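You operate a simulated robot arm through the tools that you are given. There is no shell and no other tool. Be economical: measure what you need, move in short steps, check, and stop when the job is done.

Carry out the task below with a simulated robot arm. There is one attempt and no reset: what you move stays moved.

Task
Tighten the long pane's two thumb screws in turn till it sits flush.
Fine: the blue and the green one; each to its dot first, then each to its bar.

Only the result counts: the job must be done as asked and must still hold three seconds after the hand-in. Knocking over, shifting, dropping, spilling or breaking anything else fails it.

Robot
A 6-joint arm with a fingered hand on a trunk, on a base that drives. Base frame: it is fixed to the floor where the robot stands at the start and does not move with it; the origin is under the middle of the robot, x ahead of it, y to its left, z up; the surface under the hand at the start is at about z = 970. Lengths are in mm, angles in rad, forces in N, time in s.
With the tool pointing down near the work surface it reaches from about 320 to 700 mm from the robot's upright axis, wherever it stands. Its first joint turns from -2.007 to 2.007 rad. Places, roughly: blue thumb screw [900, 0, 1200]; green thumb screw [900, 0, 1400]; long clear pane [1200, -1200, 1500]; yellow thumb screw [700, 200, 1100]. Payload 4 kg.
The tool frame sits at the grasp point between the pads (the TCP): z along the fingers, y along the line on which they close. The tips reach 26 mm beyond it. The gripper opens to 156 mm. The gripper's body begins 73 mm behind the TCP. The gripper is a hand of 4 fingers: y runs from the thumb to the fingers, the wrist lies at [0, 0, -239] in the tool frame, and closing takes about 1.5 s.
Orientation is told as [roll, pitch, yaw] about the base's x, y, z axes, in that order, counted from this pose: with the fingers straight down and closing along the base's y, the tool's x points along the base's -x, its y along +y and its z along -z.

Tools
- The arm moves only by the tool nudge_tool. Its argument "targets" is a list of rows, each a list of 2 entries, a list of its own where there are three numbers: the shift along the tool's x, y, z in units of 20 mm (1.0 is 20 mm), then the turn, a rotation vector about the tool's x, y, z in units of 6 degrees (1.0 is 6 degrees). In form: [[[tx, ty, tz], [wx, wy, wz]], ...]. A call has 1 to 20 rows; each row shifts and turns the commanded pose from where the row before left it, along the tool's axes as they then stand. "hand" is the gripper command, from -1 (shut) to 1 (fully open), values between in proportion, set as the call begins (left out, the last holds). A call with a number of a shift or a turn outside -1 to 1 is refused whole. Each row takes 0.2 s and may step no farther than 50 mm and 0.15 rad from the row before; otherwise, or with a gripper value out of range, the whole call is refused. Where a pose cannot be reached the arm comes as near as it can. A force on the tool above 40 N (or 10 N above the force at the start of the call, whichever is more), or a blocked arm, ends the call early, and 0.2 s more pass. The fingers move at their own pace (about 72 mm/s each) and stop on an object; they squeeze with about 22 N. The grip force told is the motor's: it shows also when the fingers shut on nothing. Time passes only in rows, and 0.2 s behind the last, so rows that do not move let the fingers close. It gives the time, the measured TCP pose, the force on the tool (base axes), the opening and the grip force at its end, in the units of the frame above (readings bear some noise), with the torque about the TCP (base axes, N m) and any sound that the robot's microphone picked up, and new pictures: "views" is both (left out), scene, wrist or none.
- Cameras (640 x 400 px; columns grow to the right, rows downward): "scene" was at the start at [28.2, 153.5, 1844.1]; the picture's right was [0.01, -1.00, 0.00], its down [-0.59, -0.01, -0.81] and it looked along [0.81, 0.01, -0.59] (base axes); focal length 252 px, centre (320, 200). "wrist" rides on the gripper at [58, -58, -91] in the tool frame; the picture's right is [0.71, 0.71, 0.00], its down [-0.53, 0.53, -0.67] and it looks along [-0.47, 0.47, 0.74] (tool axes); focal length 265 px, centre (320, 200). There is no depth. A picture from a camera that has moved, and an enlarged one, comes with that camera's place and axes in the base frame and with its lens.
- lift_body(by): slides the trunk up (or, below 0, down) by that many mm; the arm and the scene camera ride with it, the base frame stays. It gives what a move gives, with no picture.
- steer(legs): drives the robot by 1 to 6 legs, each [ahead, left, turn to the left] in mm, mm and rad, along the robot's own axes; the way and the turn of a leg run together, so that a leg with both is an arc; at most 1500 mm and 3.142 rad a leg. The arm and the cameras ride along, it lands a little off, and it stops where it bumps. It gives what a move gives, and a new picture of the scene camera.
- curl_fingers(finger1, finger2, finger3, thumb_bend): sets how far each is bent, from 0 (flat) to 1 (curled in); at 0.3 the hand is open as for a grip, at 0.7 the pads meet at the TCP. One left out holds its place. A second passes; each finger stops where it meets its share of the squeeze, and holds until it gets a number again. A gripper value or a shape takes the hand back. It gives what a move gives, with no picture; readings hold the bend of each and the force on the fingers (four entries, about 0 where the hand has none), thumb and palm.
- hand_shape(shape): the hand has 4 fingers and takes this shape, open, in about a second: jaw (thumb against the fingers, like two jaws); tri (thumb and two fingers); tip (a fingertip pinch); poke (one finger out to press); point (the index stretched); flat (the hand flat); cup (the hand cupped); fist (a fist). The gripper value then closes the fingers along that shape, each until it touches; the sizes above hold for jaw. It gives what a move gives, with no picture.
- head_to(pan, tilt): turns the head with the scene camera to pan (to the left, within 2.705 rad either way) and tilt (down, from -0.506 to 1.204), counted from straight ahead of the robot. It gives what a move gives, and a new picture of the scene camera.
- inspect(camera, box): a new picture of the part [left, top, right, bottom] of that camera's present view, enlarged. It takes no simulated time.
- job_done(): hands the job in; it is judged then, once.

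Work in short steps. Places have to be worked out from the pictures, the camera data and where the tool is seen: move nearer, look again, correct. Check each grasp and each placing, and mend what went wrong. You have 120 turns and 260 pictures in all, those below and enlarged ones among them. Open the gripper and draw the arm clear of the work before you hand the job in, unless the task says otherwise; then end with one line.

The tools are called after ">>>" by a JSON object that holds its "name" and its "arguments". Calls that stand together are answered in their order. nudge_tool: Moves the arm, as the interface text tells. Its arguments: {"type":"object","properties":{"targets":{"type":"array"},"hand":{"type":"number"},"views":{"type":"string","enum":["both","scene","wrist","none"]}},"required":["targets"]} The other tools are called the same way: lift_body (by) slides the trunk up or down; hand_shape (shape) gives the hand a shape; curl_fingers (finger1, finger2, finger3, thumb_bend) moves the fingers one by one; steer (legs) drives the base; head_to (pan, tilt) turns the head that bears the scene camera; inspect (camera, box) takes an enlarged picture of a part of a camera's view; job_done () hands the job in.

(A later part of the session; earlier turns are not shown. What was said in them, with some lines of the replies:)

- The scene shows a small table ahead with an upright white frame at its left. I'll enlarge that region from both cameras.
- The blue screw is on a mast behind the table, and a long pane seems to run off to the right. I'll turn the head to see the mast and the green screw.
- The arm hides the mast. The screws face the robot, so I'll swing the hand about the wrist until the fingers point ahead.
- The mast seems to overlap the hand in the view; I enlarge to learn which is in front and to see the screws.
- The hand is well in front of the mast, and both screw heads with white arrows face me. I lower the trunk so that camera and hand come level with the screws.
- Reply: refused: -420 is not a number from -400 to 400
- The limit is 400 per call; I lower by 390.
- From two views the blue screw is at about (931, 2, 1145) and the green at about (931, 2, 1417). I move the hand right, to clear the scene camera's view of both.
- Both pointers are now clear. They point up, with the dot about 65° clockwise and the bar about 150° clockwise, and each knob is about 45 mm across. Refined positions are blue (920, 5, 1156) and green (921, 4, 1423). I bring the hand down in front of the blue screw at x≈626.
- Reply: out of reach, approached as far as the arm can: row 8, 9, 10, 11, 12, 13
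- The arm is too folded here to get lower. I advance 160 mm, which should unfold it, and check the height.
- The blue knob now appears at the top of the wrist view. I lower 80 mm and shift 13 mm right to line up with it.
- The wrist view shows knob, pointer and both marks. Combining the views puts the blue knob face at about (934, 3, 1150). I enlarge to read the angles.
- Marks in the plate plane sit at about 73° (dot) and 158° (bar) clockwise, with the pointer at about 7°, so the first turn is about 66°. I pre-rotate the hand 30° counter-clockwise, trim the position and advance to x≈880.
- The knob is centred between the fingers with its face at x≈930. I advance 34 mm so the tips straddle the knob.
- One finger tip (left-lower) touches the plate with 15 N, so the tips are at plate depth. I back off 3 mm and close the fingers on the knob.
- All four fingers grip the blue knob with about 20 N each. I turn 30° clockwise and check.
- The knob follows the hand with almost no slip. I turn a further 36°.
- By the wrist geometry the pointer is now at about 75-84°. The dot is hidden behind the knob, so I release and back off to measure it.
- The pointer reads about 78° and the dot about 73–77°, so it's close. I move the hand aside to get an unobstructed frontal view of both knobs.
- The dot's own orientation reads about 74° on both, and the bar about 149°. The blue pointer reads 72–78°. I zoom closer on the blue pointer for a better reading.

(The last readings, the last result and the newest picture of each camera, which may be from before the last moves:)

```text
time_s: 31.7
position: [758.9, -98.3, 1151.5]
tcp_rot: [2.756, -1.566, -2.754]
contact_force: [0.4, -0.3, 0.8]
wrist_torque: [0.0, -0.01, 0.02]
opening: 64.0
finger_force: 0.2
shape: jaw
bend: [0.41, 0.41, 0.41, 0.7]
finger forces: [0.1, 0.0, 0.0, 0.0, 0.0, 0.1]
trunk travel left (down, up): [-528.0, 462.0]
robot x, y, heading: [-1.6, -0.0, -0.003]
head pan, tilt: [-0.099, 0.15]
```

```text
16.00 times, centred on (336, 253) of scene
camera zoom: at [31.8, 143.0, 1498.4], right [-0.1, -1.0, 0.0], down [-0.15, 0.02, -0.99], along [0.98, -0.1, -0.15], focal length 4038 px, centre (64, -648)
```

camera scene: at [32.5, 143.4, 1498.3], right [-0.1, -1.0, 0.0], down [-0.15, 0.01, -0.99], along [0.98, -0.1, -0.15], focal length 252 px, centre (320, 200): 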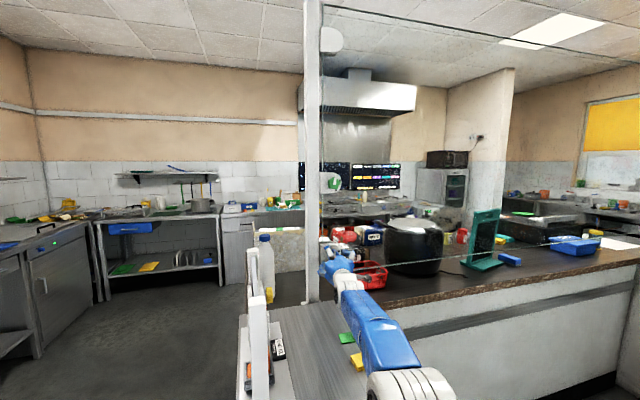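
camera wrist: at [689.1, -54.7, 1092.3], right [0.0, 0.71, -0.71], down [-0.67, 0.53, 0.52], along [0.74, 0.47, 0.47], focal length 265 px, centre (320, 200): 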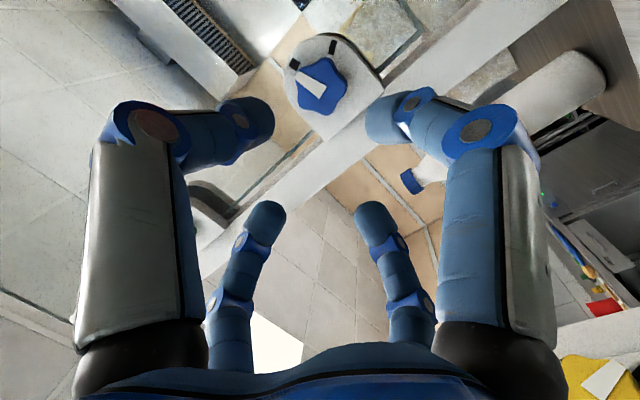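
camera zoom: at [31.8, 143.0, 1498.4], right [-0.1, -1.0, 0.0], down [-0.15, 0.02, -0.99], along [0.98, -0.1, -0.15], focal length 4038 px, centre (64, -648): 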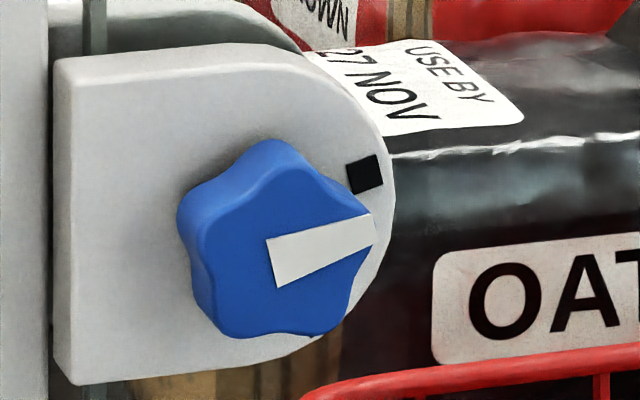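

The blue pointer is at about 72°, on its dot (about 74°) within reading error. Next is the green knob, with its face at about (929, 2, 1421). I raise the hand there and pre-rotate it 30° counter-clockwise.

>>> {"name": "nudge_tool", "arguments": {"targets": [[[-0.964, 0.357, 0], [0, 0, 0]], [[-0.964, 0.357, 0], [0, 0, 0]], [[-0.964, 0.357, 0], [0, 0, 0]], [[-0.964, 0.357, 0], [0, 0, 0]], [[-0.964, 0.357, 0], [0, 0, 0]], [[-0.964, 0.357, 0], [0, 0, 0]], [[-0.964, 0.357, 0], [0, 0, 0]], [[-0.964, 0.357, 0], [0, 0, 0]], [[-0.964, 0.357, 0], [0, 0, 0]], [[-0.964, 0.357, 0], [0, 0, 0]], [[-0.964, 0.357, 0], [0, 0, 0]], [[-0.964, 0.357, 0], [0, 0, 0]], [[-0.964, 0.357, 0], [0, 0, 0]], [[-0.964, 0.357, 0], [0, 0, 0]]], "views": "wrist"}}

>>> {"name": "inspect", "arguments": {"camera": "wrist", "box": [250, 0, 390, 120]}}

```text
time_s: 34.7
position: [748.2, -31.5, 1404.0]
tcp_rot: [3.074, -1.562, -3.061]
contact_force: [0.0, 0.3, -0.3]
wrist_torque: [-0.04, -0.02, -0.01]
opening: 63.6
finger_force: 0.0
shape: jaw
bend: [0.41, 0.41, 0.41, 0.7]
finger forces: [0.0, 0.0, 0.0, 0.0, 0.0, 0.1]
out of reach, approached as far as the arm can: row 12, 13, 14
trunk travel left (down, up): [-528.0, 462.0]
robot x, y, heading: [-1.4, 0.9, -0.001]
head pan, tilt: [-0.099, 0.15]
camera wrist: at [658.3, -91.0, 1345.0], right [0.0, 0.71, -0.71], down [-0.68, 0.52, 0.52], along [0.73, 0.48, 0.48], focal length 265 px, centre (320, 200)
```

wrist: 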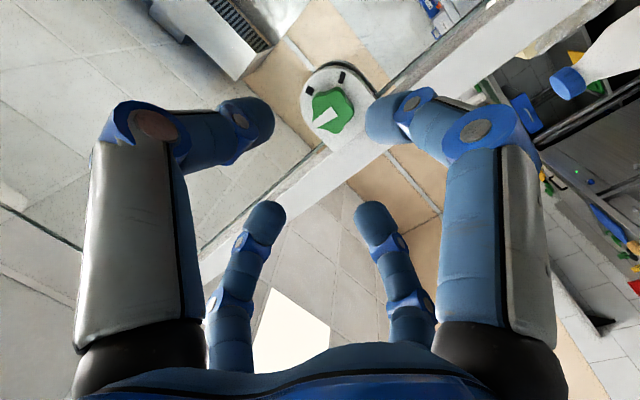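

```text
3.33 times, centred on (320, 60) of wrist
camera zoom: at [658.3, -91.0, 1345.0], right [0.0, 0.71, -0.71], down [-0.68, 0.52, 0.52], along [0.73, 0.48, 0.48], focal length 885 px, centre (320, 667)
```

zoom: 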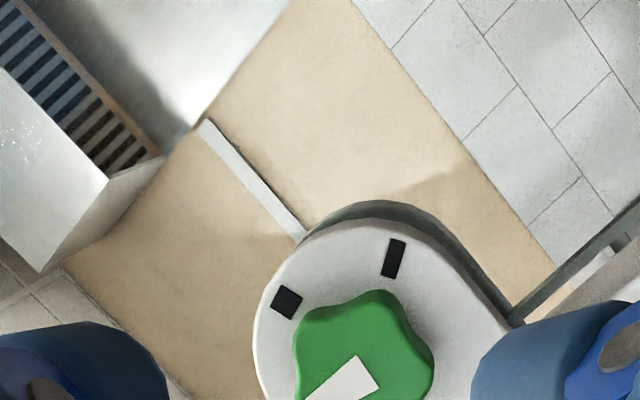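

That height is at the arm's limit at this trunk level, so I raise the trunk 260 mm and bring the arm back down to the same relative posture as for blue.

>>> {"name": "lift_body", "arguments": {"by": 260}}

>>> {"name": "nudge_tool", "arguments": {"targets": [[[1, 0, 0], [0, 0, 0]], [[1, 0.2, 0], [0, 0, 0]], [[1, 0.2, 0], [0, 0, 0]], [[1, 0.2, 0], [0, 0, 0]], [[1, 0.2, 0], [0, 0, 0]], [[1, 0.2, 0], [0, 0, 0]], [[1, 0.2, 0], [0, 0, 0]], [[1, 0.2, 0], [0, 0, 0]], [[1, 0.2, 0], [0, 0, 0]], [[1, 0, 0], [0, 0, 0]], [[1, 0, 0], [0, 0, 0]], [[1, 0, 0], [0, 0, 0]]], "views": "wrist"}}

>>> {"name": "head_to", "arguments": {"pan": -0.1, "tilt": 0.35}}

```text
time_s: 37.4
position: [749.9, -32.1, 1664.6]
tcp_rot: [3.077, -1.561, -3.064]
contact_force: [0.3, -0.1, -0.3]
wrist_torque: [0.0, 0.0, -0.02]
opening: 63.7
finger_force: 0.0
shape: jaw
bend: [0.41, 0.41, 0.41, 0.7]
finger forces: [0.0, 0.0, 0.1, 0.1, 0.1, 0.0]
trunk travel left (down, up): [-788.0, 202.0]
robot x, y, heading: [2.8, 0.9, -0.0]
head pan, tilt: [-0.099, 0.15]
```

```text
time_s: 40.0
position: [753.3, -2.1, 1438.1]
tcp_rot: [3.105, -1.563, -3.094]
contact_force: [0.4, -0.5, -0.1]
wrist_torque: [0.01, -0.01, -0.03]
opening: 63.9
finger_force: 0.1
shape: jaw
bend: [0.41, 0.41, 0.41, 0.7]
finger forces: [0.1, 0.1, 0.0, 0.1, 0.1, 0.1]
out of reach, approached as far as the arm can: row 5, 6
trunk travel left (down, up): [-788.0, 202.0]
robot x, y, heading: [-1.5, 4.2, -0.0]
head pan, tilt: [-0.099, 0.15]
camera wrist: at [661.7, -61.6, 1378.6], right [0.0, 0.71, -0.71], down [-0.68, 0.52, 0.52], along [0.73, 0.48, 0.48], focal length 265 px, centre (320, 200)
```

wrist: 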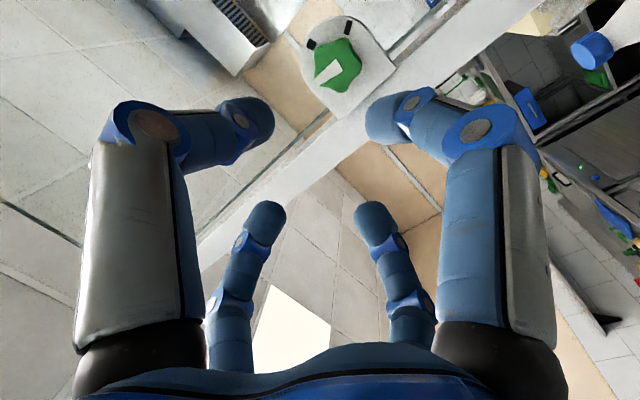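

```text
time_s: 40.7
position: [750.5, -2.3, 1438.9]
tcp_rot: [3.07, -1.562, -3.06]
contact_force: [-0.7, 0.2, 0.2]
wrist_torque: [-0.01, 0.0, -0.01]
opening: 63.9
finger_force: 0.0
shape: jaw
bend: [0.41, 0.41, 0.41, 0.7]
finger forces: [0.0, 0.0, 0.0, 0.1, 0.0, 0.0]
trunk travel left (down, up): [-788.0, 202.0]
robot x, y, heading: [2.3, 1.7, -0.001]
head pan, tilt: [-0.099, 0.351]
camera scene: at [31.0, 143.3, 1739.7], right [-0.1, -1.0, 0.0], down [-0.34, 0.03, -0.94], along [0.93, -0.09, -0.34], focal length 252 px, centre (320, 200)
```

scene: 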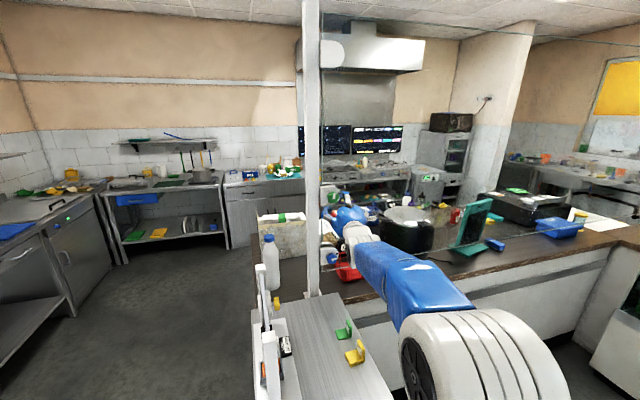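

I trim height and side offset, rotate 30° counter-clockwise and advance to x≈880.

>>> {"name": "nudge_tool", "arguments": {"targets": [[[0.87, 0.2, 0], [0, -0.08, 0]], [[0, 0, 1], [0, 0, -1]], [[0, 0, 1], [0, 0, -1]], [[0, 0, 1], [0, 0, -1]], [[0, 0, 1], [0, 0, -1]], [[0, 0, 1], [0, 0, -1]], [[0, 0, 1], [0, 0, 0]], [[0, 0, 0.45], [0, 0, 0]]], "views": "wrist"}}

>>> {"name": "inspect", "arguments": {"camera": "wrist", "box": [220, 60, 420, 260]}}

```text
time_s: 42.5
position: [879.2, 3.8, 1423.4]
tcp_rot: [-1.604, -1.048, 1.612]
contact_force: [0.6, 0.9, -0.6]
wrist_torque: [0.01, 0.02, 0.03]
opening: 63.7
finger_force: 0.0
shape: jaw
bend: [0.41, 0.41, 0.41, 0.7]
finger forces: [0.1, 0.0, 0.1, 0.0, 0.0, 0.0]
trunk travel left (down, up): [-788.0, 202.0]
robot x, y, heading: [-2.4, 1.4, -0.002]
head pan, tilt: [-0.099, 0.351]
camera wrist: at [789.3, -76.4, 1401.3], right [0.01, 0.26, -0.97], down [-0.68, 0.71, 0.18], along [0.73, 0.65, 0.19], focal length 265 px, centre (320, 200)
```

wrist: 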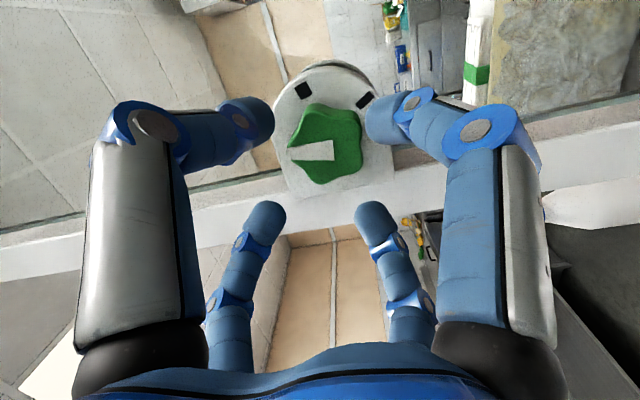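

```text
2.00 times, centred on (320, 160) of wrist
camera zoom: at [789.3, -76.4, 1401.3], right [0.01, 0.26, -0.97], down [-0.68, 0.71, 0.18], along [0.73, 0.65, 0.19], focal length 531 px, centre (320, 280)
```

zoom: 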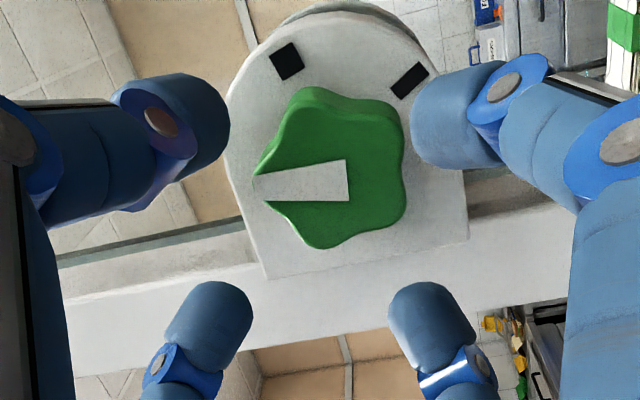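

The knob centre lies about 4 mm below the tool axis. I correct for that and advance 30 mm, then close.

>>> {"name": "nudge_tool", "arguments": {"targets": [[[0.17, 0.08, 0.5], [0, 0, 0]], [[0, 0, 0.5], [0, 0, 0]], [[0, 0, 0.5], [0, 0, 0]]], "views": "wrist"}}

>>> {"name": "nudge_tool", "arguments": {"targets": [[[0, 0, 0], [0, 0, 0]], [[0, 0, 0], [0, 0, 0]], [[0, 0, 0], [0, 0, 0]], [[0, 0, 0], [0, 0, 0]], [[0, 0, 0], [0, 0, 0]], [[0, 0, 0], [0, 0, 0]]], "hand": -1, "views": "wrist"}}

>>> {"name": "inspect", "arguments": {"camera": "wrist", "box": [220, 60, 420, 260]}}

```text
time_s: 43.3
position: [909.7, 4.6, 1420.1]
tcp_rot: [-1.604, -1.047, 1.612]
contact_force: [-2.2, 0.1, -0.4]
wrist_torque: [0.02, 0.06, 0.05]
opening: 63.9
finger_force: 0.1
shape: jaw
bend: [0.41, 0.41, 0.41, 0.7]
finger forces: [0.0, 2.1, 0.1, 0.0, 0.0, 0.0]
trunk travel left (down, up): [-788.0, 202.0]
robot x, y, heading: [-1.8, 2.6, 0.0]
head pan, tilt: [-0.099, 0.351]
camera wrist: at [819.1, -75.7, 1397.4], right [0.01, 0.26, -0.97], down [-0.68, 0.71, 0.18], along [0.73, 0.65, 0.19], focal length 265 px, centre (320, 200)
```

wrist: 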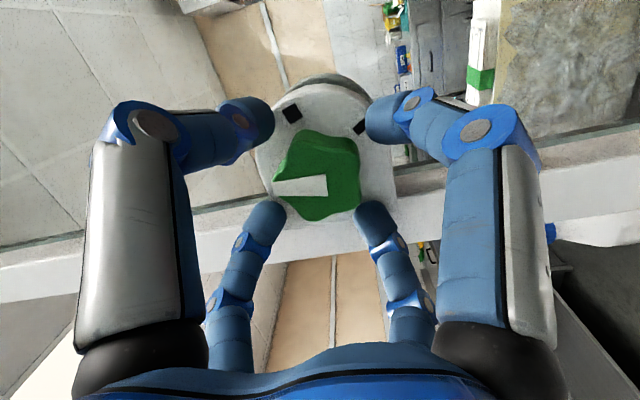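

```text
time_s: 44.7
position: [909.7, 3.9, 1420.5]
tcp_rot: [-1.607, -1.048, 1.614]
contact_force: [3.7, -4.5, 6.9]
wrist_torque: [-0.01, -0.15, -0.04]
opening: 38.6
finger_force: 21.5
shape: jaw
bend: [0.78, 0.81, 0.77, 0.7]
finger forces: [21.0, 13.7, 21.8, 0.0, 21.2, 0.0]
trunk travel left (down, up): [-788.0, 202.0]
robot x, y, heading: [1.4, -0.6, -0.001]
head pan, tilt: [-0.099, 0.351]
camera wrist: at [819.5, -77.2, 1397.8], right [0.01, 0.26, -0.97], down [-0.68, 0.71, 0.18], along [0.73, 0.65, 0.19], focal length 265 px, centre (320, 200)
```

wrist: 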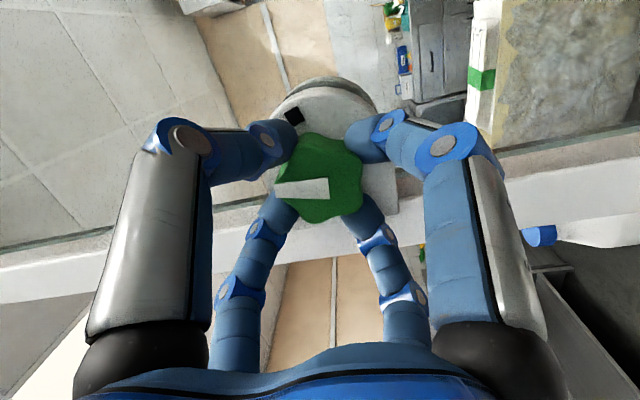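

```text
2.00 times, centred on (320, 160) of wrist
camera zoom: at [819.5, -77.2, 1397.8], right [0.01, 0.26, -0.97], down [-0.68, 0.71, 0.18], along [0.73, 0.65, 0.19], focal length 531 px, centre (320, 280)
```

zoom: 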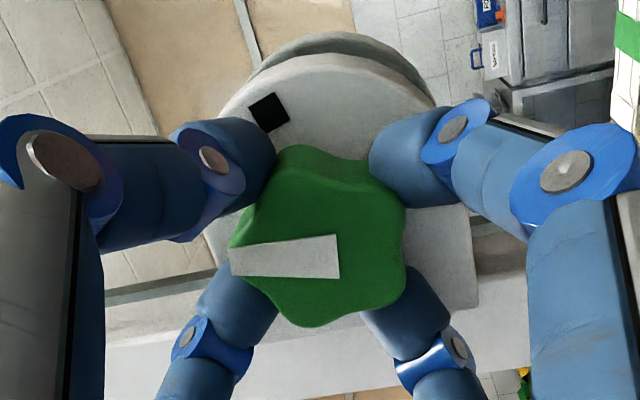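

Same good grip as on blue, at the same relative angle. I turn 66° clockwise.

>>> {"name": "nudge_tool", "arguments": {"targets": [[[0, 0, 0], [0, 0, 1]], [[0, 0, 0], [0, 0, 1]], [[0, 0, 0], [0, 0, 1]], [[0, 0, 0], [0, 0, 1]], [[0, 0, 0], [0, 0, 1]], [[0, 0, 0], [0, 0, 1]], [[0, 0, 0], [0, 0, 1]], [[0, 0, 0], [0, 0, 1]], [[0, 0, 0], [0, 0, 1]], [[0, 0, 0], [0, 0, 1]], [[0, 0, 0], [0, 0, 1]], [[0, 0, 0], [0, 0, 0.1]]], "views": "wrist"}}

>>> {"name": "inspect", "arguments": {"camera": "wrist", "box": [220, 60, 420, 260]}}

```text
time_s: 47.3
position: [909.8, 3.6, 1418.8]
tcp_rot: [1.592, -0.93, -1.577]
contact_force: [-3.1, -5.0, -5.1]
wrist_torque: [-0.13, 0.73, 0.17]
opening: 38.1
finger_force: 21.5
shape: jaw
bend: [0.8, 0.81, 0.54, 0.7]
finger forces: [29.4, 13.0, 19.6, 0.1, 21.7, 0.0]
trunk travel left (down, up): [-788.0, 202.0]
robot x, y, heading: [2.0, -0.0, -0.004]
head pan, tilt: [-0.099, 0.351]
camera wrist: at [819.7, -9.8, 1336.1], right [-0.01, 0.99, -0.14], down [-0.68, 0.1, 0.73], along [0.73, 0.1, 0.67], focal length 265 px, centre (320, 200)
```

wrist: 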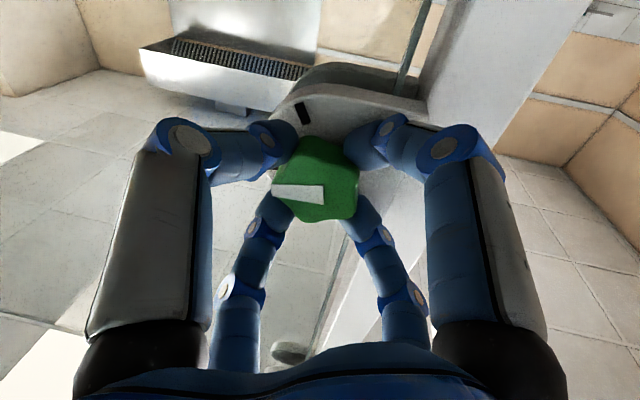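

```text
2.00 times, centred on (320, 160) of wrist
camera zoom: at [819.7, -9.8, 1336.1], right [-0.01, 0.99, -0.14], down [-0.68, 0.1, 0.73], along [0.73, 0.1, 0.67], focal length 531 px, centre (320, 280)
```

zoom: 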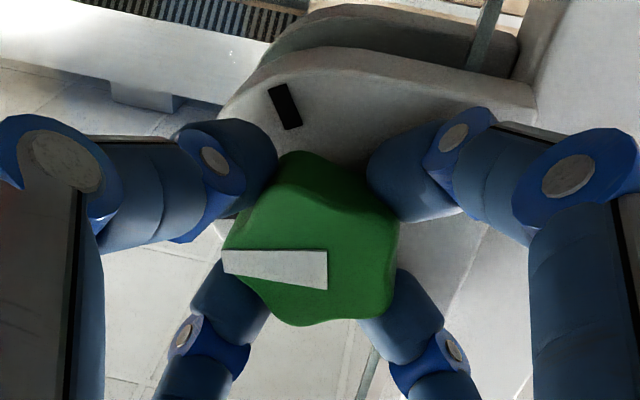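

The green knob turned with the hand. I release, back off and step aside for a frontal reading.

>>> {"name": "nudge_tool", "arguments": {"targets": [[[0, 0, 0], [0, 0, 0]], [[0, 0, 0], [0, 0, 0]], [[0, 0, 0], [0, 0, 0]], [[0, 0, 0], [0, 0, 0]], [[0, 0, -1], [0, 0, 0]], [[0, 0, -1], [0, 0, 0]], [[0, 0, -1], [0, 0, -1]], [[0, 0, -1], [0, 0, -1]], [[0, 0, -1], [0, 0, -1]], [[0, 0, -1], [0, 0, -1]], [[0, 0, -0.5], [0, 0, -1]], [[0, 0, 0], [0, 0, -1]], [[0, -1, 0], [0, 0, 0]], [[0, -1, 0], [0, 0, 0]], [[0, -1, 0], [0, 0, 0]], [[0, -1, 0], [0, 0, 0]], [[0, -1, 0], [0, 0, 0]]], "hand": -0.18, "views": "scene"}}

>>> {"name": "inspect", "arguments": {"camera": "scene", "box": [324, 192, 349, 208]}}

>>> {"name": "inspect", "arguments": {"camera": "scene", "box": [324, 250, 349, 266]}}

```text
time_s: 50.9
position: [781.0, -97.0, 1416.8]
tcp_rot: [2.551, -1.55, -2.54]
contact_force: [0.3, -0.1, 0.0]
wrist_torque: [-0.02, 0.03, -0.03]
opening: 63.8
finger_force: 0.0
shape: jaw
bend: [0.41, 0.41, 0.41, 0.7]
finger forces: [0.0, 0.0, 0.0, 0.0, 0.1, 0.1]
trunk travel left (down, up): [-788.0, 202.0]
robot x, y, heading: [-1.1, -1.6, -0.0]
head pan, tilt: [-0.099, 0.351]
camera scene: at [32.1, 142.5, 1739.7], right [-0.1, -1.0, 0.0], down [-0.34, 0.03, -0.94], along [0.93, -0.09, -0.34], focal length 252 px, centre (320, 200)
```

scene: 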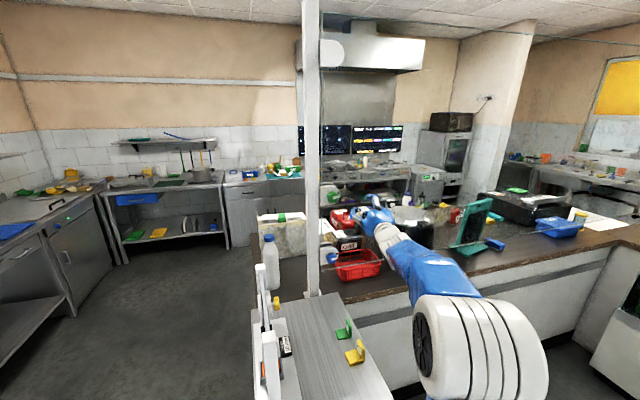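

```text
16.00 times, centred on (336, 200) of scene
camera zoom: at [32.1, 142.5, 1739.7], right [-0.1, -1.0, 0.0], down [-0.34, 0.03, -0.94], along [0.93, -0.09, -0.34], focal length 4038 px, centre (56, 200)
```

zoom: 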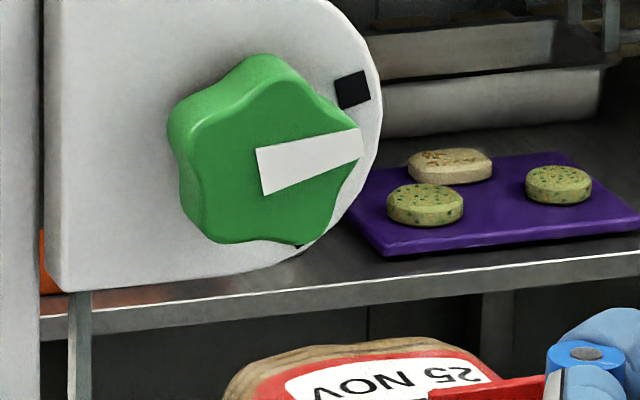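

```text
16.00 times, centred on (336, 258) of scene
camera zoom: at [32.1, 142.5, 1739.7], right [-0.1, -1.0, 0.0], down [-0.34, 0.03, -0.94], along [0.93, -0.09, -0.34], focal length 4038 px, centre (56, -728)
```

zoom: 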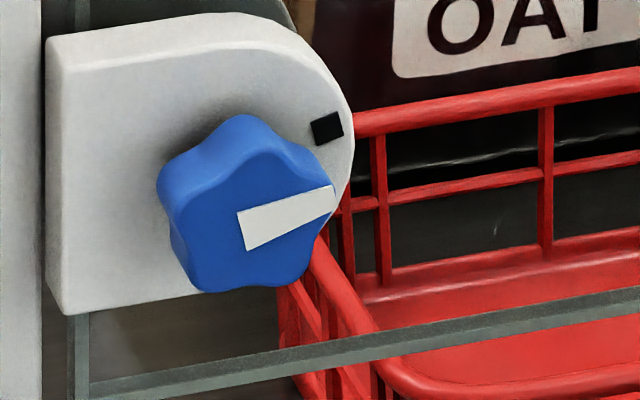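

Green reads about 76° against its dot at about 72–74°, and blue is unchanged on its dot. Next is blue to its bar, about 77° further. I lower the trunk back and bring the hand in front of blue, also removing a 1° tool tilt.

>>> {"name": "lift_body", "arguments": {"by": -266}}

>>> {"name": "nudge_tool", "arguments": {"targets": [[[0, 1, 0], [0.1, 0.165, 0]], [[0, 1, 0], [0, 0, 0]], [[0, 1, 0], [0, 0, 0]], [[0, 1, 0], [0, 0, 0]], [[0, 1, 0], [0, 0, 0]], [[0, 0, 0], [0, 0, -1]], [[0, 0, 0], [0, 0, -1]], [[0, 0, 1], [0, 0, -1]], [[0, 0, 1], [0, 0, -1]], [[0, 0, 1], [0, 0, -1]], [[0, 0, 1], [0, 0, -1]], [[0, 0, 0.9], [0, 0, 0]]], "views": "wrist"}}

>>> {"name": "inspect", "arguments": {"camera": "wrist", "box": [220, 60, 420, 260]}}

```text
time_s: 53.7
position: [781.1, -96.2, 1150.7]
tcp_rot: [2.564, -1.55, -2.555]
contact_force: [-0.6, -0.6, 0.7]
wrist_torque: [0.01, 0.01, 0.01]
opening: 63.7
finger_force: 0.1
shape: jaw
bend: [0.41, 0.41, 0.41, 0.7]
finger forces: [0.1, 0.1, 0.0, 0.0, 0.1, 0.0]
trunk travel left (down, up): [-522.0, 468.0]
robot x, y, heading: [-1.5, -0.1, 0.004]
head pan, tilt: [-0.099, 0.351]
```

```text
time_s: 56.3
position: [881.1, 5.6, 1151.0]
tcp_rot: [-1.567, -0.951, 1.571]
contact_force: [0.6, 0.1, 0.1]
wrist_torque: [0.01, -0.02, 0.01]
opening: 63.6
finger_force: 0.0
shape: jaw
bend: [0.41, 0.41, 0.41, 0.7]
finger forces: [0.1, 0.0, 0.1, 0.0, 0.0, 0.0]
trunk travel left (down, up): [-522.0, 468.0]
robot x, y, heading: [-0.4, -0.1, -0.004]
head pan, tilt: [-0.099, 0.351]
camera wrist: at [788.3, -76.9, 1136.7], right [0.0, 0.17, -0.99], down [-0.67, 0.73, 0.12], along [0.74, 0.66, 0.11], focal length 265 px, centre (320, 200)
```

wrist: 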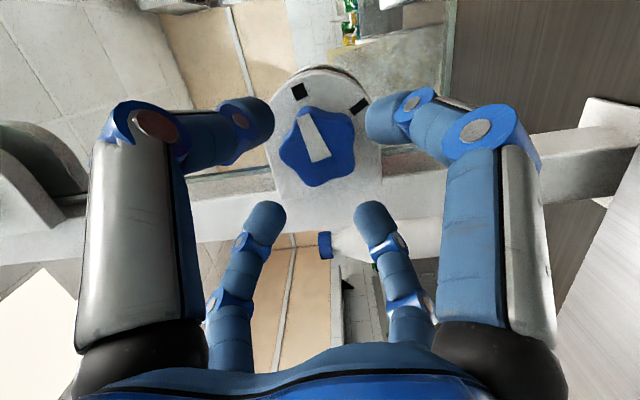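

```text
2.00 times, centred on (320, 160) of wrist
camera zoom: at [788.3, -76.9, 1136.7], right [0.0, 0.17, -0.99], down [-0.67, 0.73, 0.12], along [0.74, 0.66, 0.11], focal length 531 px, centre (320, 280)
```

zoom: 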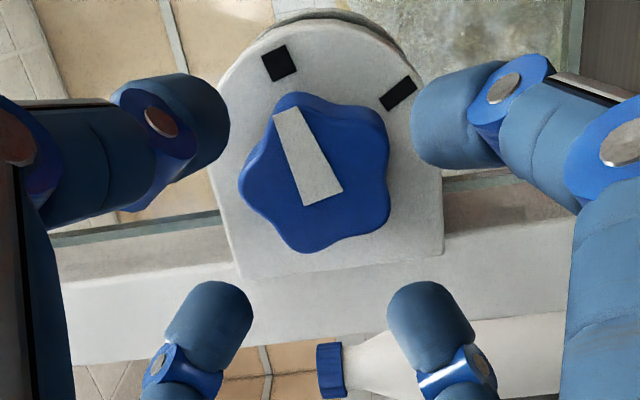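

The pointer aims straight at the dot, and the bar is about 78° beyond it. I advance 29 mm, close and turn in one go with checks.

>>> {"name": "nudge_tool", "arguments": {"targets": [[[0, -0.06, 0.5], [0, 0, 0]], [[0, 0, 0.5], [0, 0, 0]], [[0, 0, 0.45], [0, 0, 0]]], "views": "none"}}

>>> {"name": "nudge_tool", "arguments": {"targets": [[[0, 0, 0], [0, 0, 0]], [[0, 0, 0], [0, 0, 0]], [[0, 0, 0], [0, 0, 0]], [[0, 0, 0], [0, 0, 0]], [[0, 0, 0], [0, 0, 0]], [[0, 0, 0], [0, 0, 0]]], "hand": -1, "views": "wrist"}}

>>> {"name": "inspect", "arguments": {"camera": "wrist", "box": [220, 60, 420, 260]}}

```text
time_s: 57.1
position: [908.3, 3.3, 1151.5]
tcp_rot: [-1.568, -0.951, 1.571]
contact_force: [-0.1, -1.3, 0.8]
wrist_torque: [-0.03, 0.0, 0.01]
opening: 63.7
finger_force: 0.0
shape: jaw
bend: [0.41, 0.41, 0.41, 0.7]
finger forces: [0.0, 0.0, 0.1, 0.0, 0.0, 0.0]
trunk travel left (down, up): [-522.0, 468.0]
robot x, y, heading: [2.2, 0.4, -0.001]
head pan, tilt: [-0.099, 0.351]
```

```text
time_s: 58.5
position: [908.8, 3.1, 1152.7]
tcp_rot: [-1.57, -0.954, 1.573]
contact_force: [5.9, -0.2, 1.7]
wrist_torque: [-0.01, -0.03, 0.08]
opening: 37.1
finger_force: 21.8
shape: jaw
bend: [0.78, 0.78, 0.78, 0.7]
finger forces: [19.1, 18.2, 20.0, 0.1, 19.7, 0.0]
trunk travel left (down, up): [-522.0, 468.0]
robot x, y, heading: [-3.0, 2.1, 0.001]
head pan, tilt: [-0.099, 0.351]
camera wrist: at [817.5, -78.4, 1137.8], right [0.0, 0.17, -0.99], down [-0.67, 0.73, 0.12], along [0.74, 0.66, 0.11], focal length 265 px, centre (320, 200)
```

wrist: 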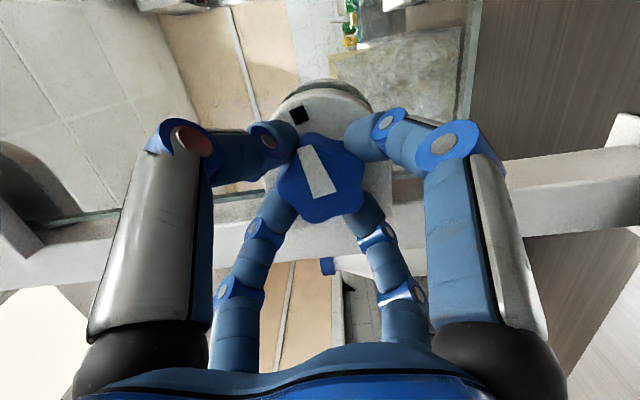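

```text
2.00 times, centred on (320, 160) of wrist
camera zoom: at [817.5, -78.4, 1137.8], right [0.0, 0.17, -0.99], down [-0.67, 0.73, 0.12], along [0.74, 0.66, 0.11], focal length 531 px, centre (320, 280)
```

zoom: 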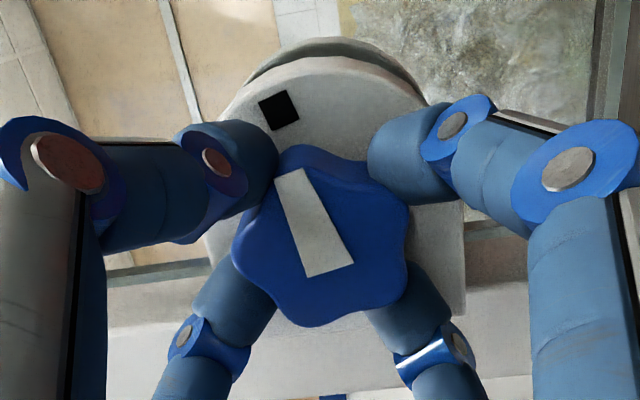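

The grip is solid and even. I turn 72° clockwise and look at the pointer against the bar.

>>> {"name": "nudge_tool", "arguments": {"targets": [[[0, 0, 0], [0, 0, 1]], [[0, 0, 0], [0, 0, 1]], [[0, 0, 0], [0, 0, 1]], [[0, 0, 0], [0, 0, 1]], [[0, 0, 0], [0, 0, 1]], [[0, 0, 0], [0, 0, 1]], [[0, 0, 0], [0, 0, 1]], [[0, 0, 0], [0, 0, 1]], [[0, 0, 0], [0, 0, 1]], [[0, 0, 0], [0, 0, 1]], [[0, 0, 0], [0, 0, 1]], [[0, 0, 0], [0, 0, 1]]], "views": "wrist"}}

>>> {"name": "inspect", "arguments": {"camera": "wrist", "box": [220, 60, 420, 260]}}

```text
time_s: 61.1
position: [909.9, 1.7, 1151.1]
tcp_rot: [1.562, -0.929, -1.564]
contact_force: [-0.7, -0.1, -6.2]
wrist_torque: [-0.2, 0.73, 0.31]
opening: 36.9
finger_force: 22.3
shape: jaw
bend: [0.8, 0.79, 0.54, 0.7]
finger forces: [29.8, 17.2, 17.3, 0.0, 22.7, 0.1]
trunk travel left (down, up): [-522.0, 468.0]
robot x, y, heading: [-0.3, -0.0, -0.003]
head pan, tilt: [-0.099, 0.351]
camera wrist: at [817.1, -9.7, 1069.4], right [0.0, 0.99, -0.14], down [-0.67, 0.11, 0.74], along [0.75, 0.1, 0.66], focal length 265 px, centre (320, 200)
```

wrist: 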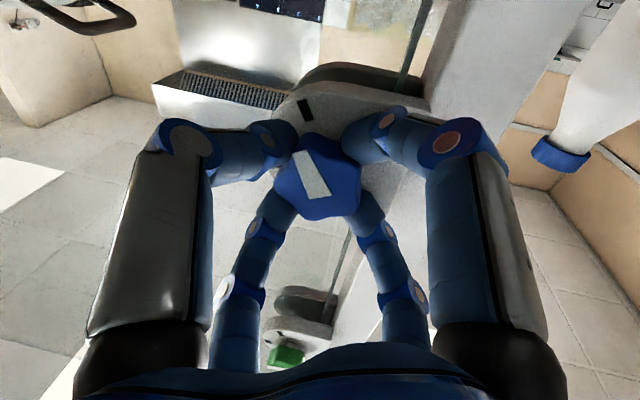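

```text
2.00 times, centred on (320, 160) of wrist
camera zoom: at [817.1, -9.7, 1069.4], right [0.0, 0.99, -0.14], down [-0.67, 0.11, 0.74], along [0.75, 0.1, 0.66], focal length 531 px, centre (320, 280)
```

zoom: 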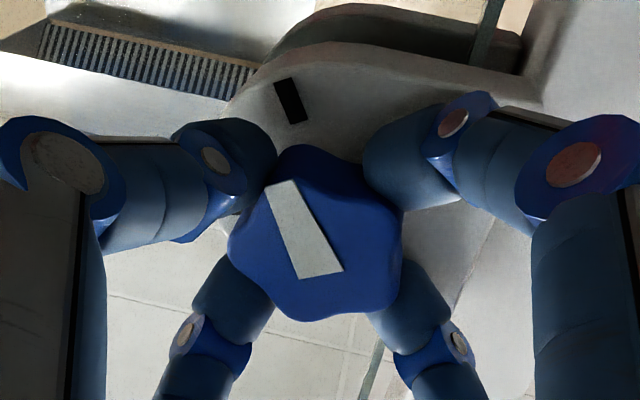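

The pointer reads about 151° and the bar about 155–156° in the same view, with no slip. I turn 4.5° more and look again.

>>> {"name": "nudge_tool", "arguments": {"targets": [[[0, 0, 0], [0, 0, 0.75]], [[0, 0, 0], [0, 0, 0]]], "views": "none"}}

>>> {"name": "nudge_tool", "arguments": {"targets": [[[0, 0, 0], [0, 0, 0]], [[0, 0, 0], [0, 0, 0]], [[0, 0, 0], [0, 0, 0]], [[0, 0, 0], [0, 0, 0]], [[0, 0, -1], [0, 0, 0]], [[0, 0, -1], [0, 0, 0]], [[0, 0, -1], [0, 0, 0]], [[0, 0, -1], [0, 0, 0]]], "hand": -0.18, "views": "wrist"}}

>>> {"name": "inspect", "arguments": {"camera": "wrist", "box": [260, 20, 380, 140]}}

```text
time_s: 61.7
position: [908.9, 1.6, 1150.5]
tcp_rot: [1.568, -0.852, -1.568]
contact_force: [-0.5, -2.7, -6.6]
wrist_torque: [-0.34, 0.71, 0.29]
opening: 37.0
finger_force: 21.7
shape: jaw
bend: [0.8, 0.79, 0.76, 0.7]
finger forces: [30.8, 17.4, 16.6, 0.0, 25.4, 0.0]
trunk travel left (down, up): [-522.0, 468.0]
robot x, y, heading: [0.4, 1.1, 0.002]
head pan, tilt: [-0.099, 0.351]
```

```text
time_s: 63.5
position: [827.6, 3.0, 1153.0]
tcp_rot: [1.57, -0.854, -1.57]
contact_force: [0.5, -0.8, 0.0]
wrist_torque: [-0.01, -0.01, 0.0]
opening: 63.9
finger_force: 0.1
shape: jaw
bend: [0.41, 0.41, 0.41, 0.7]
finger forces: [0.1, 0.0, 0.0, 0.0, 0.0, 0.1]
trunk travel left (down, up): [-522.0, 468.0]
robot x, y, heading: [3.1, 0.6, -0.006]
head pan, tilt: [-0.099, 0.351]
camera wrist: at [735.7, -3.3, 1070.9], right [0.0, 1.0, -0.07], down [-0.67, 0.05, 0.74], along [0.74, 0.05, 0.67], focal length 265 px, centre (320, 200)
```

wrist: 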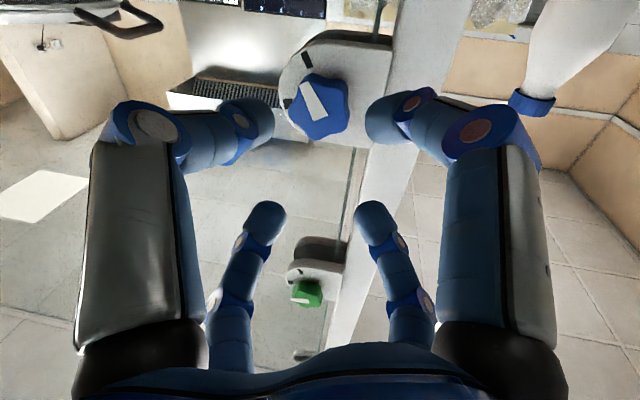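

```text
3.33 times, centred on (320, 80) of wrist
camera zoom: at [735.7, -3.3, 1070.9], right [0.0, 1.0, -0.07], down [-0.67, 0.05, 0.74], along [0.74, 0.05, 0.67], focal length 885 px, centre (320, 600)
```

zoom: 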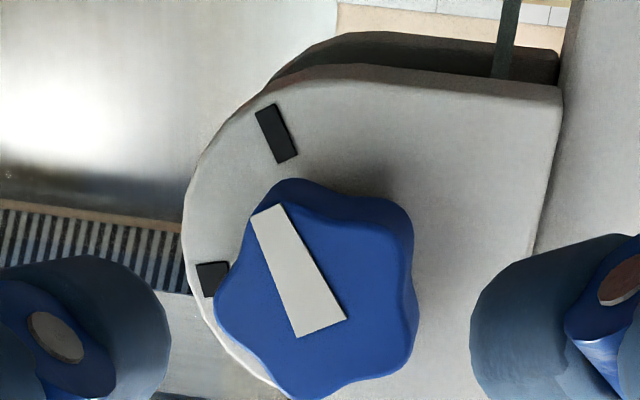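

In this view pointer and bar are parallel (152.5° vs 152–155°), so blue is on its bar. I raise the trunk to green, rotate the hand back and approach to x≈881.

>>> {"name": "lift_body", "arguments": {"by": 267}}

>>> {"name": "nudge_tool", "arguments": {"targets": [[[0, 0, 0], [0, 0, -1]], [[0, 0, 0], [0, 0, -1]], [[0, 0, 0], [0, 0, -1]], [[0, 0, 0], [0, 0, -1]], [[0, 0, 0], [0, 0, -1]], [[0, 0, 0], [0, 0, -1]], [[0, 0, 0], [0, 0, -1]], [[0, 0, 0], [0, 0, -1]], [[0, 0, 0], [0, 0, -1]], [[0, 0, 0], [0, 0, -1]], [[0, 0, 1], [0, 0, -1]], [[0, 0, 1], [0, 0, -1]], [[0, 0, 0.7], [0, 0, -0.9]]], "views": "wrist"}}

>>> {"name": "inspect", "arguments": {"camera": "wrist", "box": [220, 60, 420, 260]}}

```text
time_s: 66.2
position: [828.5, 1.8, 1419.4]
tcp_rot: [1.569, -0.854, -1.567]
contact_force: [0.4, -0.1, -0.3]
wrist_torque: [-0.01, -0.01, -0.01]
opening: 63.6
finger_force: 0.1
shape: jaw
bend: [0.41, 0.41, 0.41, 0.7]
finger forces: [0.1, 0.0, 0.0, 0.0, 0.0, 0.0]
trunk travel left (down, up): [-789.0, 201.0]
robot x, y, heading: [3.5, -2.5, 0.002]
head pan, tilt: [-0.099, 0.351]
```

```text
time_s: 69.0
position: [883.2, 0.8, 1420.3]
tcp_rot: [-1.57, -0.936, 1.571]
contact_force: [-0.6, -0.3, 0.2]
wrist_torque: [-0.04, -0.02, -0.02]
opening: 63.5
finger_force: 0.0
shape: jaw
bend: [0.41, 0.41, 0.41, 0.7]
finger forces: [0.0, 0.0, 0.0, 0.0, 0.1, 0.0]
trunk travel left (down, up): [-789.0, 201.0]
robot x, y, heading: [0.7, 0.6, -0.0]
head pan, tilt: [-0.099, 0.351]
camera wrist: at [791.6, -79.8, 1407.7], right [0.0, 0.15, -0.99], down [-0.67, 0.73, 0.11], along [0.74, 0.66, 0.1], focal length 265 px, centre (320, 200)
```

wrist: 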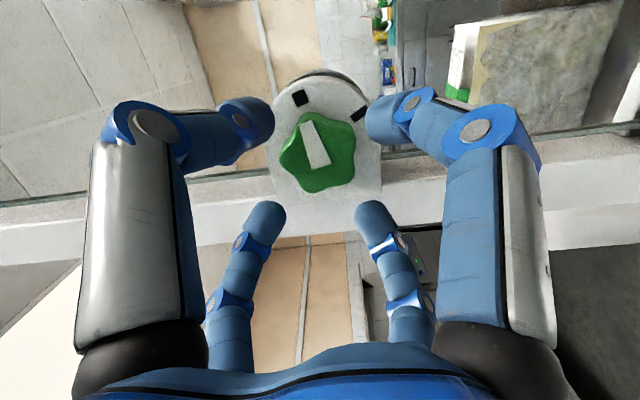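

```text
2.00 times, centred on (320, 160) of wrist
camera zoom: at [791.6, -79.8, 1407.7], right [0.0, 0.15, -0.99], down [-0.67, 0.73, 0.11], along [0.74, 0.66, 0.1], focal length 531 px, centre (320, 280)
```

zoom: 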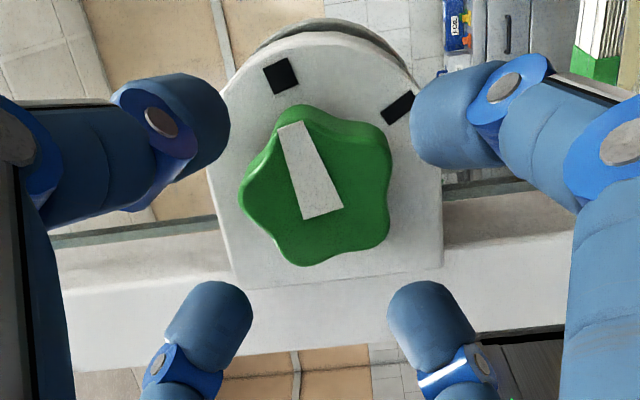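

The knob is nearly centred; I trim 2 mm, advance 27 mm and close.

>>> {"name": "nudge_tool", "arguments": {"targets": [[[-0.12, 0.04, 0.45], [0, 0, 0]], [[0, 0, 0.45], [0, 0, 0]], [[0, 0, 0.45], [0, 0, 0]]], "views": "none"}}

>>> {"name": "nudge_tool", "arguments": {"targets": [[[0, 0, 0], [0, 0, 0]], [[0, 0, 0], [0, 0, 0]], [[0, 0, 0], [0, 0, 0]], [[0, 0, 0], [0, 0, 0]], [[0, 0, 0], [0, 0, 0]], [[0, 0, 0], [0, 0, 0]]], "hand": -1, "views": "wrist"}}

>>> {"name": "inspect", "arguments": {"camera": "wrist", "box": [220, 60, 420, 260]}}

```text
time_s: 69.8
position: [907.4, 4.4, 1420.3]
tcp_rot: [-1.57, -0.939, 1.572]
contact_force: [0.5, 0.1, 0.8]
wrist_torque: [0.02, -0.01, 0.01]
opening: 63.7
finger_force: 0.1
shape: jaw
bend: [0.41, 0.41, 0.41, 0.7]
finger forces: [0.0, 0.0, 0.1, 0.0, 0.0, 0.0]
trunk travel left (down, up): [-789.0, 201.0]
robot x, y, heading: [-1.9, 0.2, 0.002]
head pan, tilt: [-0.099, 0.351]
```

```text
time_s: 71.2
position: [908.0, 4.0, 1420.7]
tcp_rot: [-1.568, -0.937, 1.572]
contact_force: [2.4, -0.1, 1.3]
wrist_torque: [0.01, -0.03, 0.07]
opening: 37.0
finger_force: 21.7
shape: jaw
bend: [0.78, 0.78, 0.77, 0.7]
finger forces: [19.3, 19.2, 19.8, 0.1, 19.8, 0.0]
trunk travel left (down, up): [-789.0, 201.0]
robot x, y, heading: [3.1, -0.7, -0.003]
head pan, tilt: [-0.099, 0.351]
camera wrist: at [816.7, -77.3, 1408.3], right [0.0, 0.15, -0.99], down [-0.67, 0.73, 0.11], along [0.74, 0.66, 0.1], focal length 265 px, centre (320, 200)
```

wrist: 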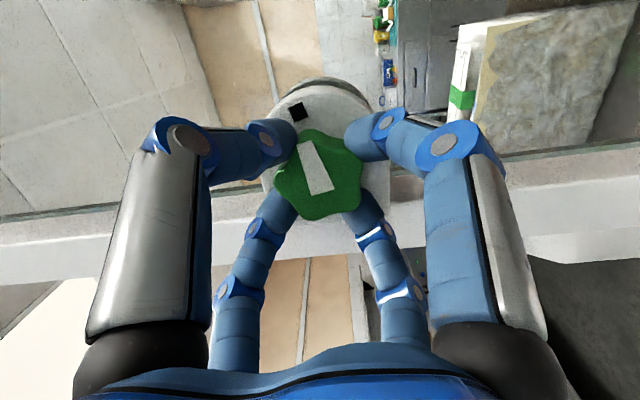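

```text
2.00 times, centred on (320, 160) of wrist
camera zoom: at [816.7, -77.3, 1408.3], right [0.0, 0.15, -0.99], down [-0.67, 0.73, 0.11], along [0.74, 0.66, 0.1], focal length 531 px, centre (320, 280)
```

zoom: 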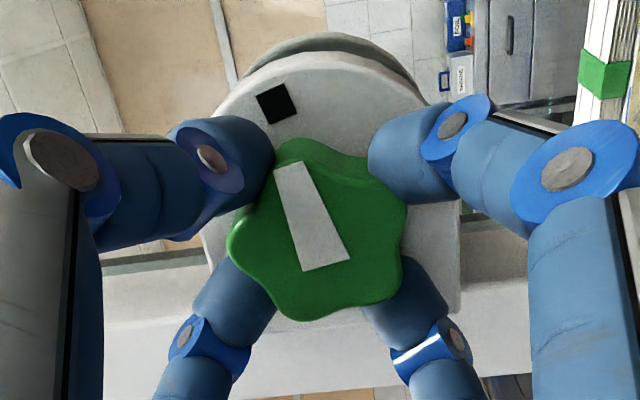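

Again a firm, even grip. Green is about 3° further along than blue was, so I turn 74°.

>>> {"name": "nudge_tool", "arguments": {"targets": [[[0, 0, 0], [0, 0, 1]], [[0, 0, 0], [0, 0, 1]], [[0, 0, 0], [0, 0, 1]], [[0, 0, 0], [0, 0, 1]], [[0, 0, 0], [0, 0, 1]], [[0, 0, 0], [0, 0, 1]], [[0, 0, 0], [0, 0, 1]], [[0, 0, 0], [0, 0, 1]], [[0, 0, 0], [0, 0, 1]], [[0, 0, 0], [0, 0, 1]], [[0, 0, 0], [0, 0, 1]], [[0, 0, 0], [0, 0, 1]], [[0, 0, 0], [0, 0, 0.35]], [[0, 0, 0], [0, 0, 0]]], "views": "none"}}

>>> {"name": "nudge_tool", "arguments": {"targets": [[[0, 0, 0], [0, 0, 0]], [[0, 0, 0], [0, 0, 0]], [[0, 0, 0], [0, 0, 0]], [[0, 0, 0], [0, 0, 0]], [[0, 0, -1], [0, 0, 0]], [[0, 0, -1], [0, 0, 0]], [[0, 0, -1], [0, 0, 0]], [[0, 0, -1], [0, 0, 0]]], "hand": -0.18, "views": "wrist"}}

>>> {"name": "inspect", "arguments": {"camera": "wrist", "box": [260, 20, 380, 140]}}

```text
time_s: 74.2
position: [910.2, 2.5, 1421.4]
tcp_rot: [1.572, -0.909, -1.568]
contact_force: [-4.8, -4.2, -2.4]
wrist_torque: [-0.46, 0.7, 0.29]
opening: 37.5
finger_force: 22.0
shape: jaw
bend: [0.8, 0.78, 0.54, 0.7]
finger forces: [30.8, 19.1, 16.8, 0.0, 26.1, 0.0]
trunk travel left (down, up): [-789.0, 201.0]
robot x, y, heading: [1.2, -0.7, 0.002]
head pan, tilt: [-0.099, 0.351]
```

```text
time_s: 76.0
position: [828.4, 6.2, 1422.1]
tcp_rot: [1.573, -0.911, -1.57]
contact_force: [-0.1, -0.5, 0.3]
wrist_torque: [-0.02, -0.02, -0.01]
opening: 63.8
finger_force: 0.0
shape: jaw
bend: [0.41, 0.41, 0.41, 0.7]
finger forces: [0.1, 0.0, 0.0, 0.0, 0.0, 0.0]
trunk travel left (down, up): [-789.0, 201.0]
robot x, y, heading: [1.8, 0.7, -0.001]
head pan, tilt: [-0.099, 0.351]
camera wrist: at [735.5, -4.3, 1339.9], right [0.0, 0.99, -0.12], down [-0.67, 0.09, 0.74], along [0.74, 0.09, 0.66], focal length 265 px, centre (320, 200)
```

wrist: 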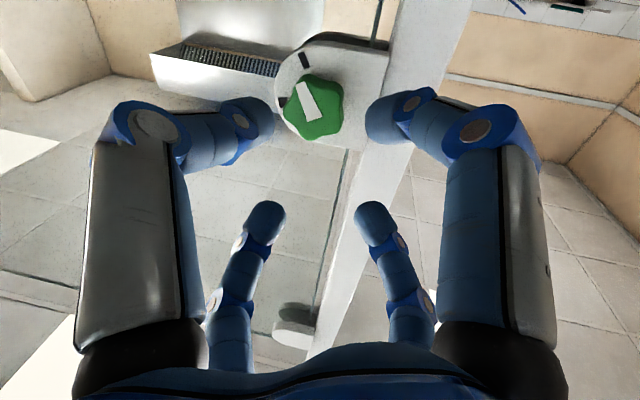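

```text
3.33 times, centred on (320, 80) of wrist
camera zoom: at [735.5, -4.3, 1339.9], right [0.0, 0.99, -0.12], down [-0.67, 0.09, 0.74], along [0.74, 0.09, 0.66], focal length 885 px, centre (320, 600)
```

zoom: 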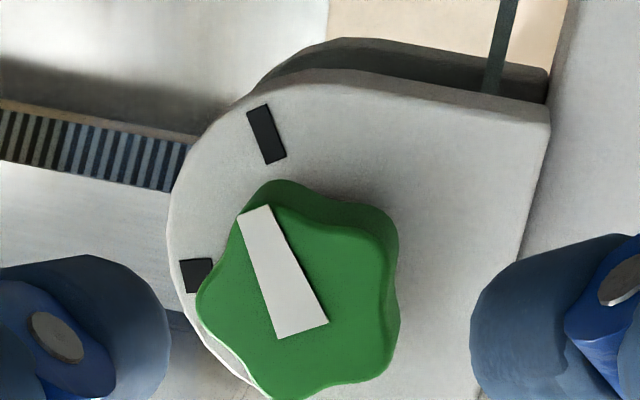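

Green pointer and bar agree within about 2°. I draw the hand back and aside, then check both from the front.

>>> {"name": "nudge_tool", "arguments": {"targets": [[[0, 0, -1], [0, 0, -1]], [[0, 0, -1], [0, 0, -1]], [[0, 0, -1], [0, 0, -1]], [[0, 0, -1], [0, 0, -1]], [[0, 0, 0], [0, 0, -1]], [[0, 0, 0], [0, 0, -1]], [[0, -1, 0], [0, 0, 0]], [[0, -1, 0], [0, 0, 0]], [[0, -1, 0], [0, 0, 0]], [[0, -1, 0], [0, 0, 0]], [[0, -1, 0], [0, 0, 0]]], "hand": 1, "views": "scene"}}

>>> {"name": "inspect", "arguments": {"camera": "scene", "box": [324, 192, 349, 208]}}

>>> {"name": "inspect", "arguments": {"camera": "scene", "box": [324, 250, 349, 266]}}

```text
time_s: 78.4
position: [746.6, -96.1, 1417.6]
tcp_rot: [1.581, -1.538, -1.577]
contact_force: [-0.5, -0.6, -0.1]
wrist_torque: [0.0, -0.03, 0.01]
opening: 155.9
finger_force: 0.1
shape: jaw
bend: [0.3, 0.3, 0.3, 0.3]
finger forces: [0.0, 0.0, 0.1, 0.0, 0.0, 0.0]
trunk travel left (down, up): [-789.0, 201.0]
robot x, y, heading: [1.5, 2.6, 0.0]
head pan, tilt: [-0.099, 0.351]
camera scene: at [30.2, 142.4, 1740.8], right [-0.1, -1.0, 0.0], down [-0.34, 0.03, -0.94], along [0.93, -0.09, -0.34], focal length 252 px, centre (320, 200)
```

scene: 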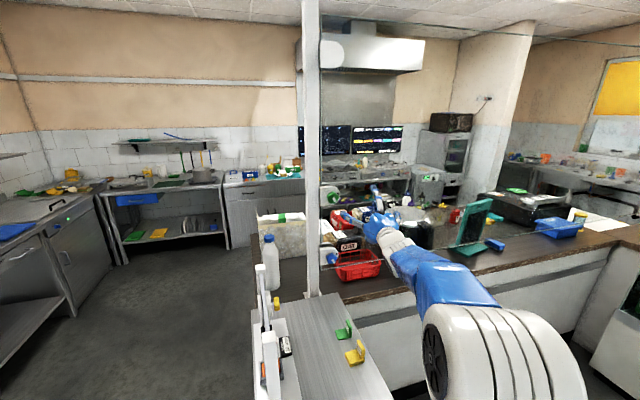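

```text
16.00 times, centred on (336, 200) of scene
camera zoom: at [30.2, 142.4, 1740.8], right [-0.1, -1.0, 0.0], down [-0.34, 0.03, -0.94], along [0.93, -0.09, -0.34], focal length 4038 px, centre (56, 200)
```

zoom: 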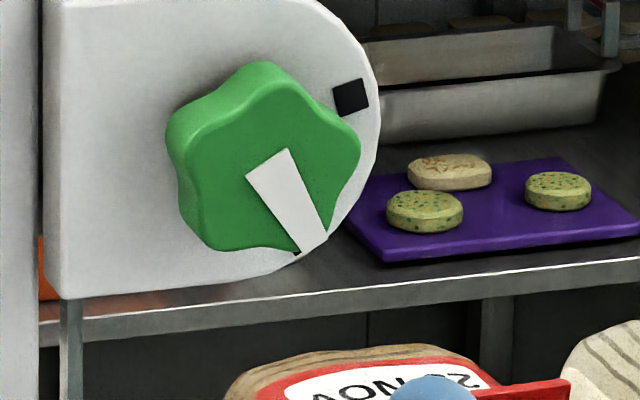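

```text
16.00 times, centred on (336, 258) of scene
camera zoom: at [30.2, 142.4, 1740.8], right [-0.1, -1.0, 0.0], down [-0.34, 0.03, -0.94], along [0.93, -0.09, -0.34], focal length 4038 px, centre (56, -728)
```

zoom: 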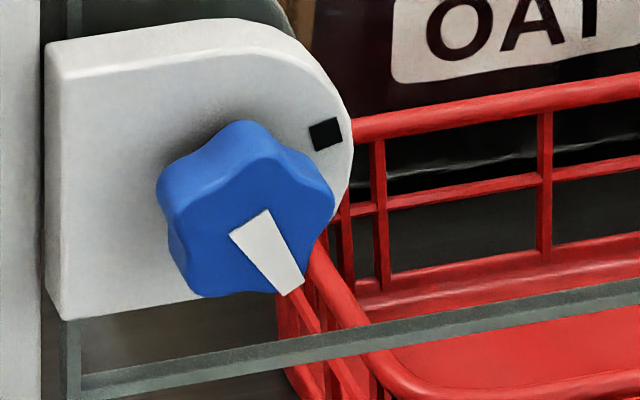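

Both pointers read about 151° from the front and lie over their bars. The hand is open and well clear, so I hand in.

>>> {"name": "job_done", "arguments": {}}

```text
The job is handed in.
```

I turned the blue and green thumb screws each to its dot, then each to its bar. Both pointers read within about 3° of their bars. I didn't check separately that the pane sits flush. The hand is open and clear of the work, and the job is handed in.
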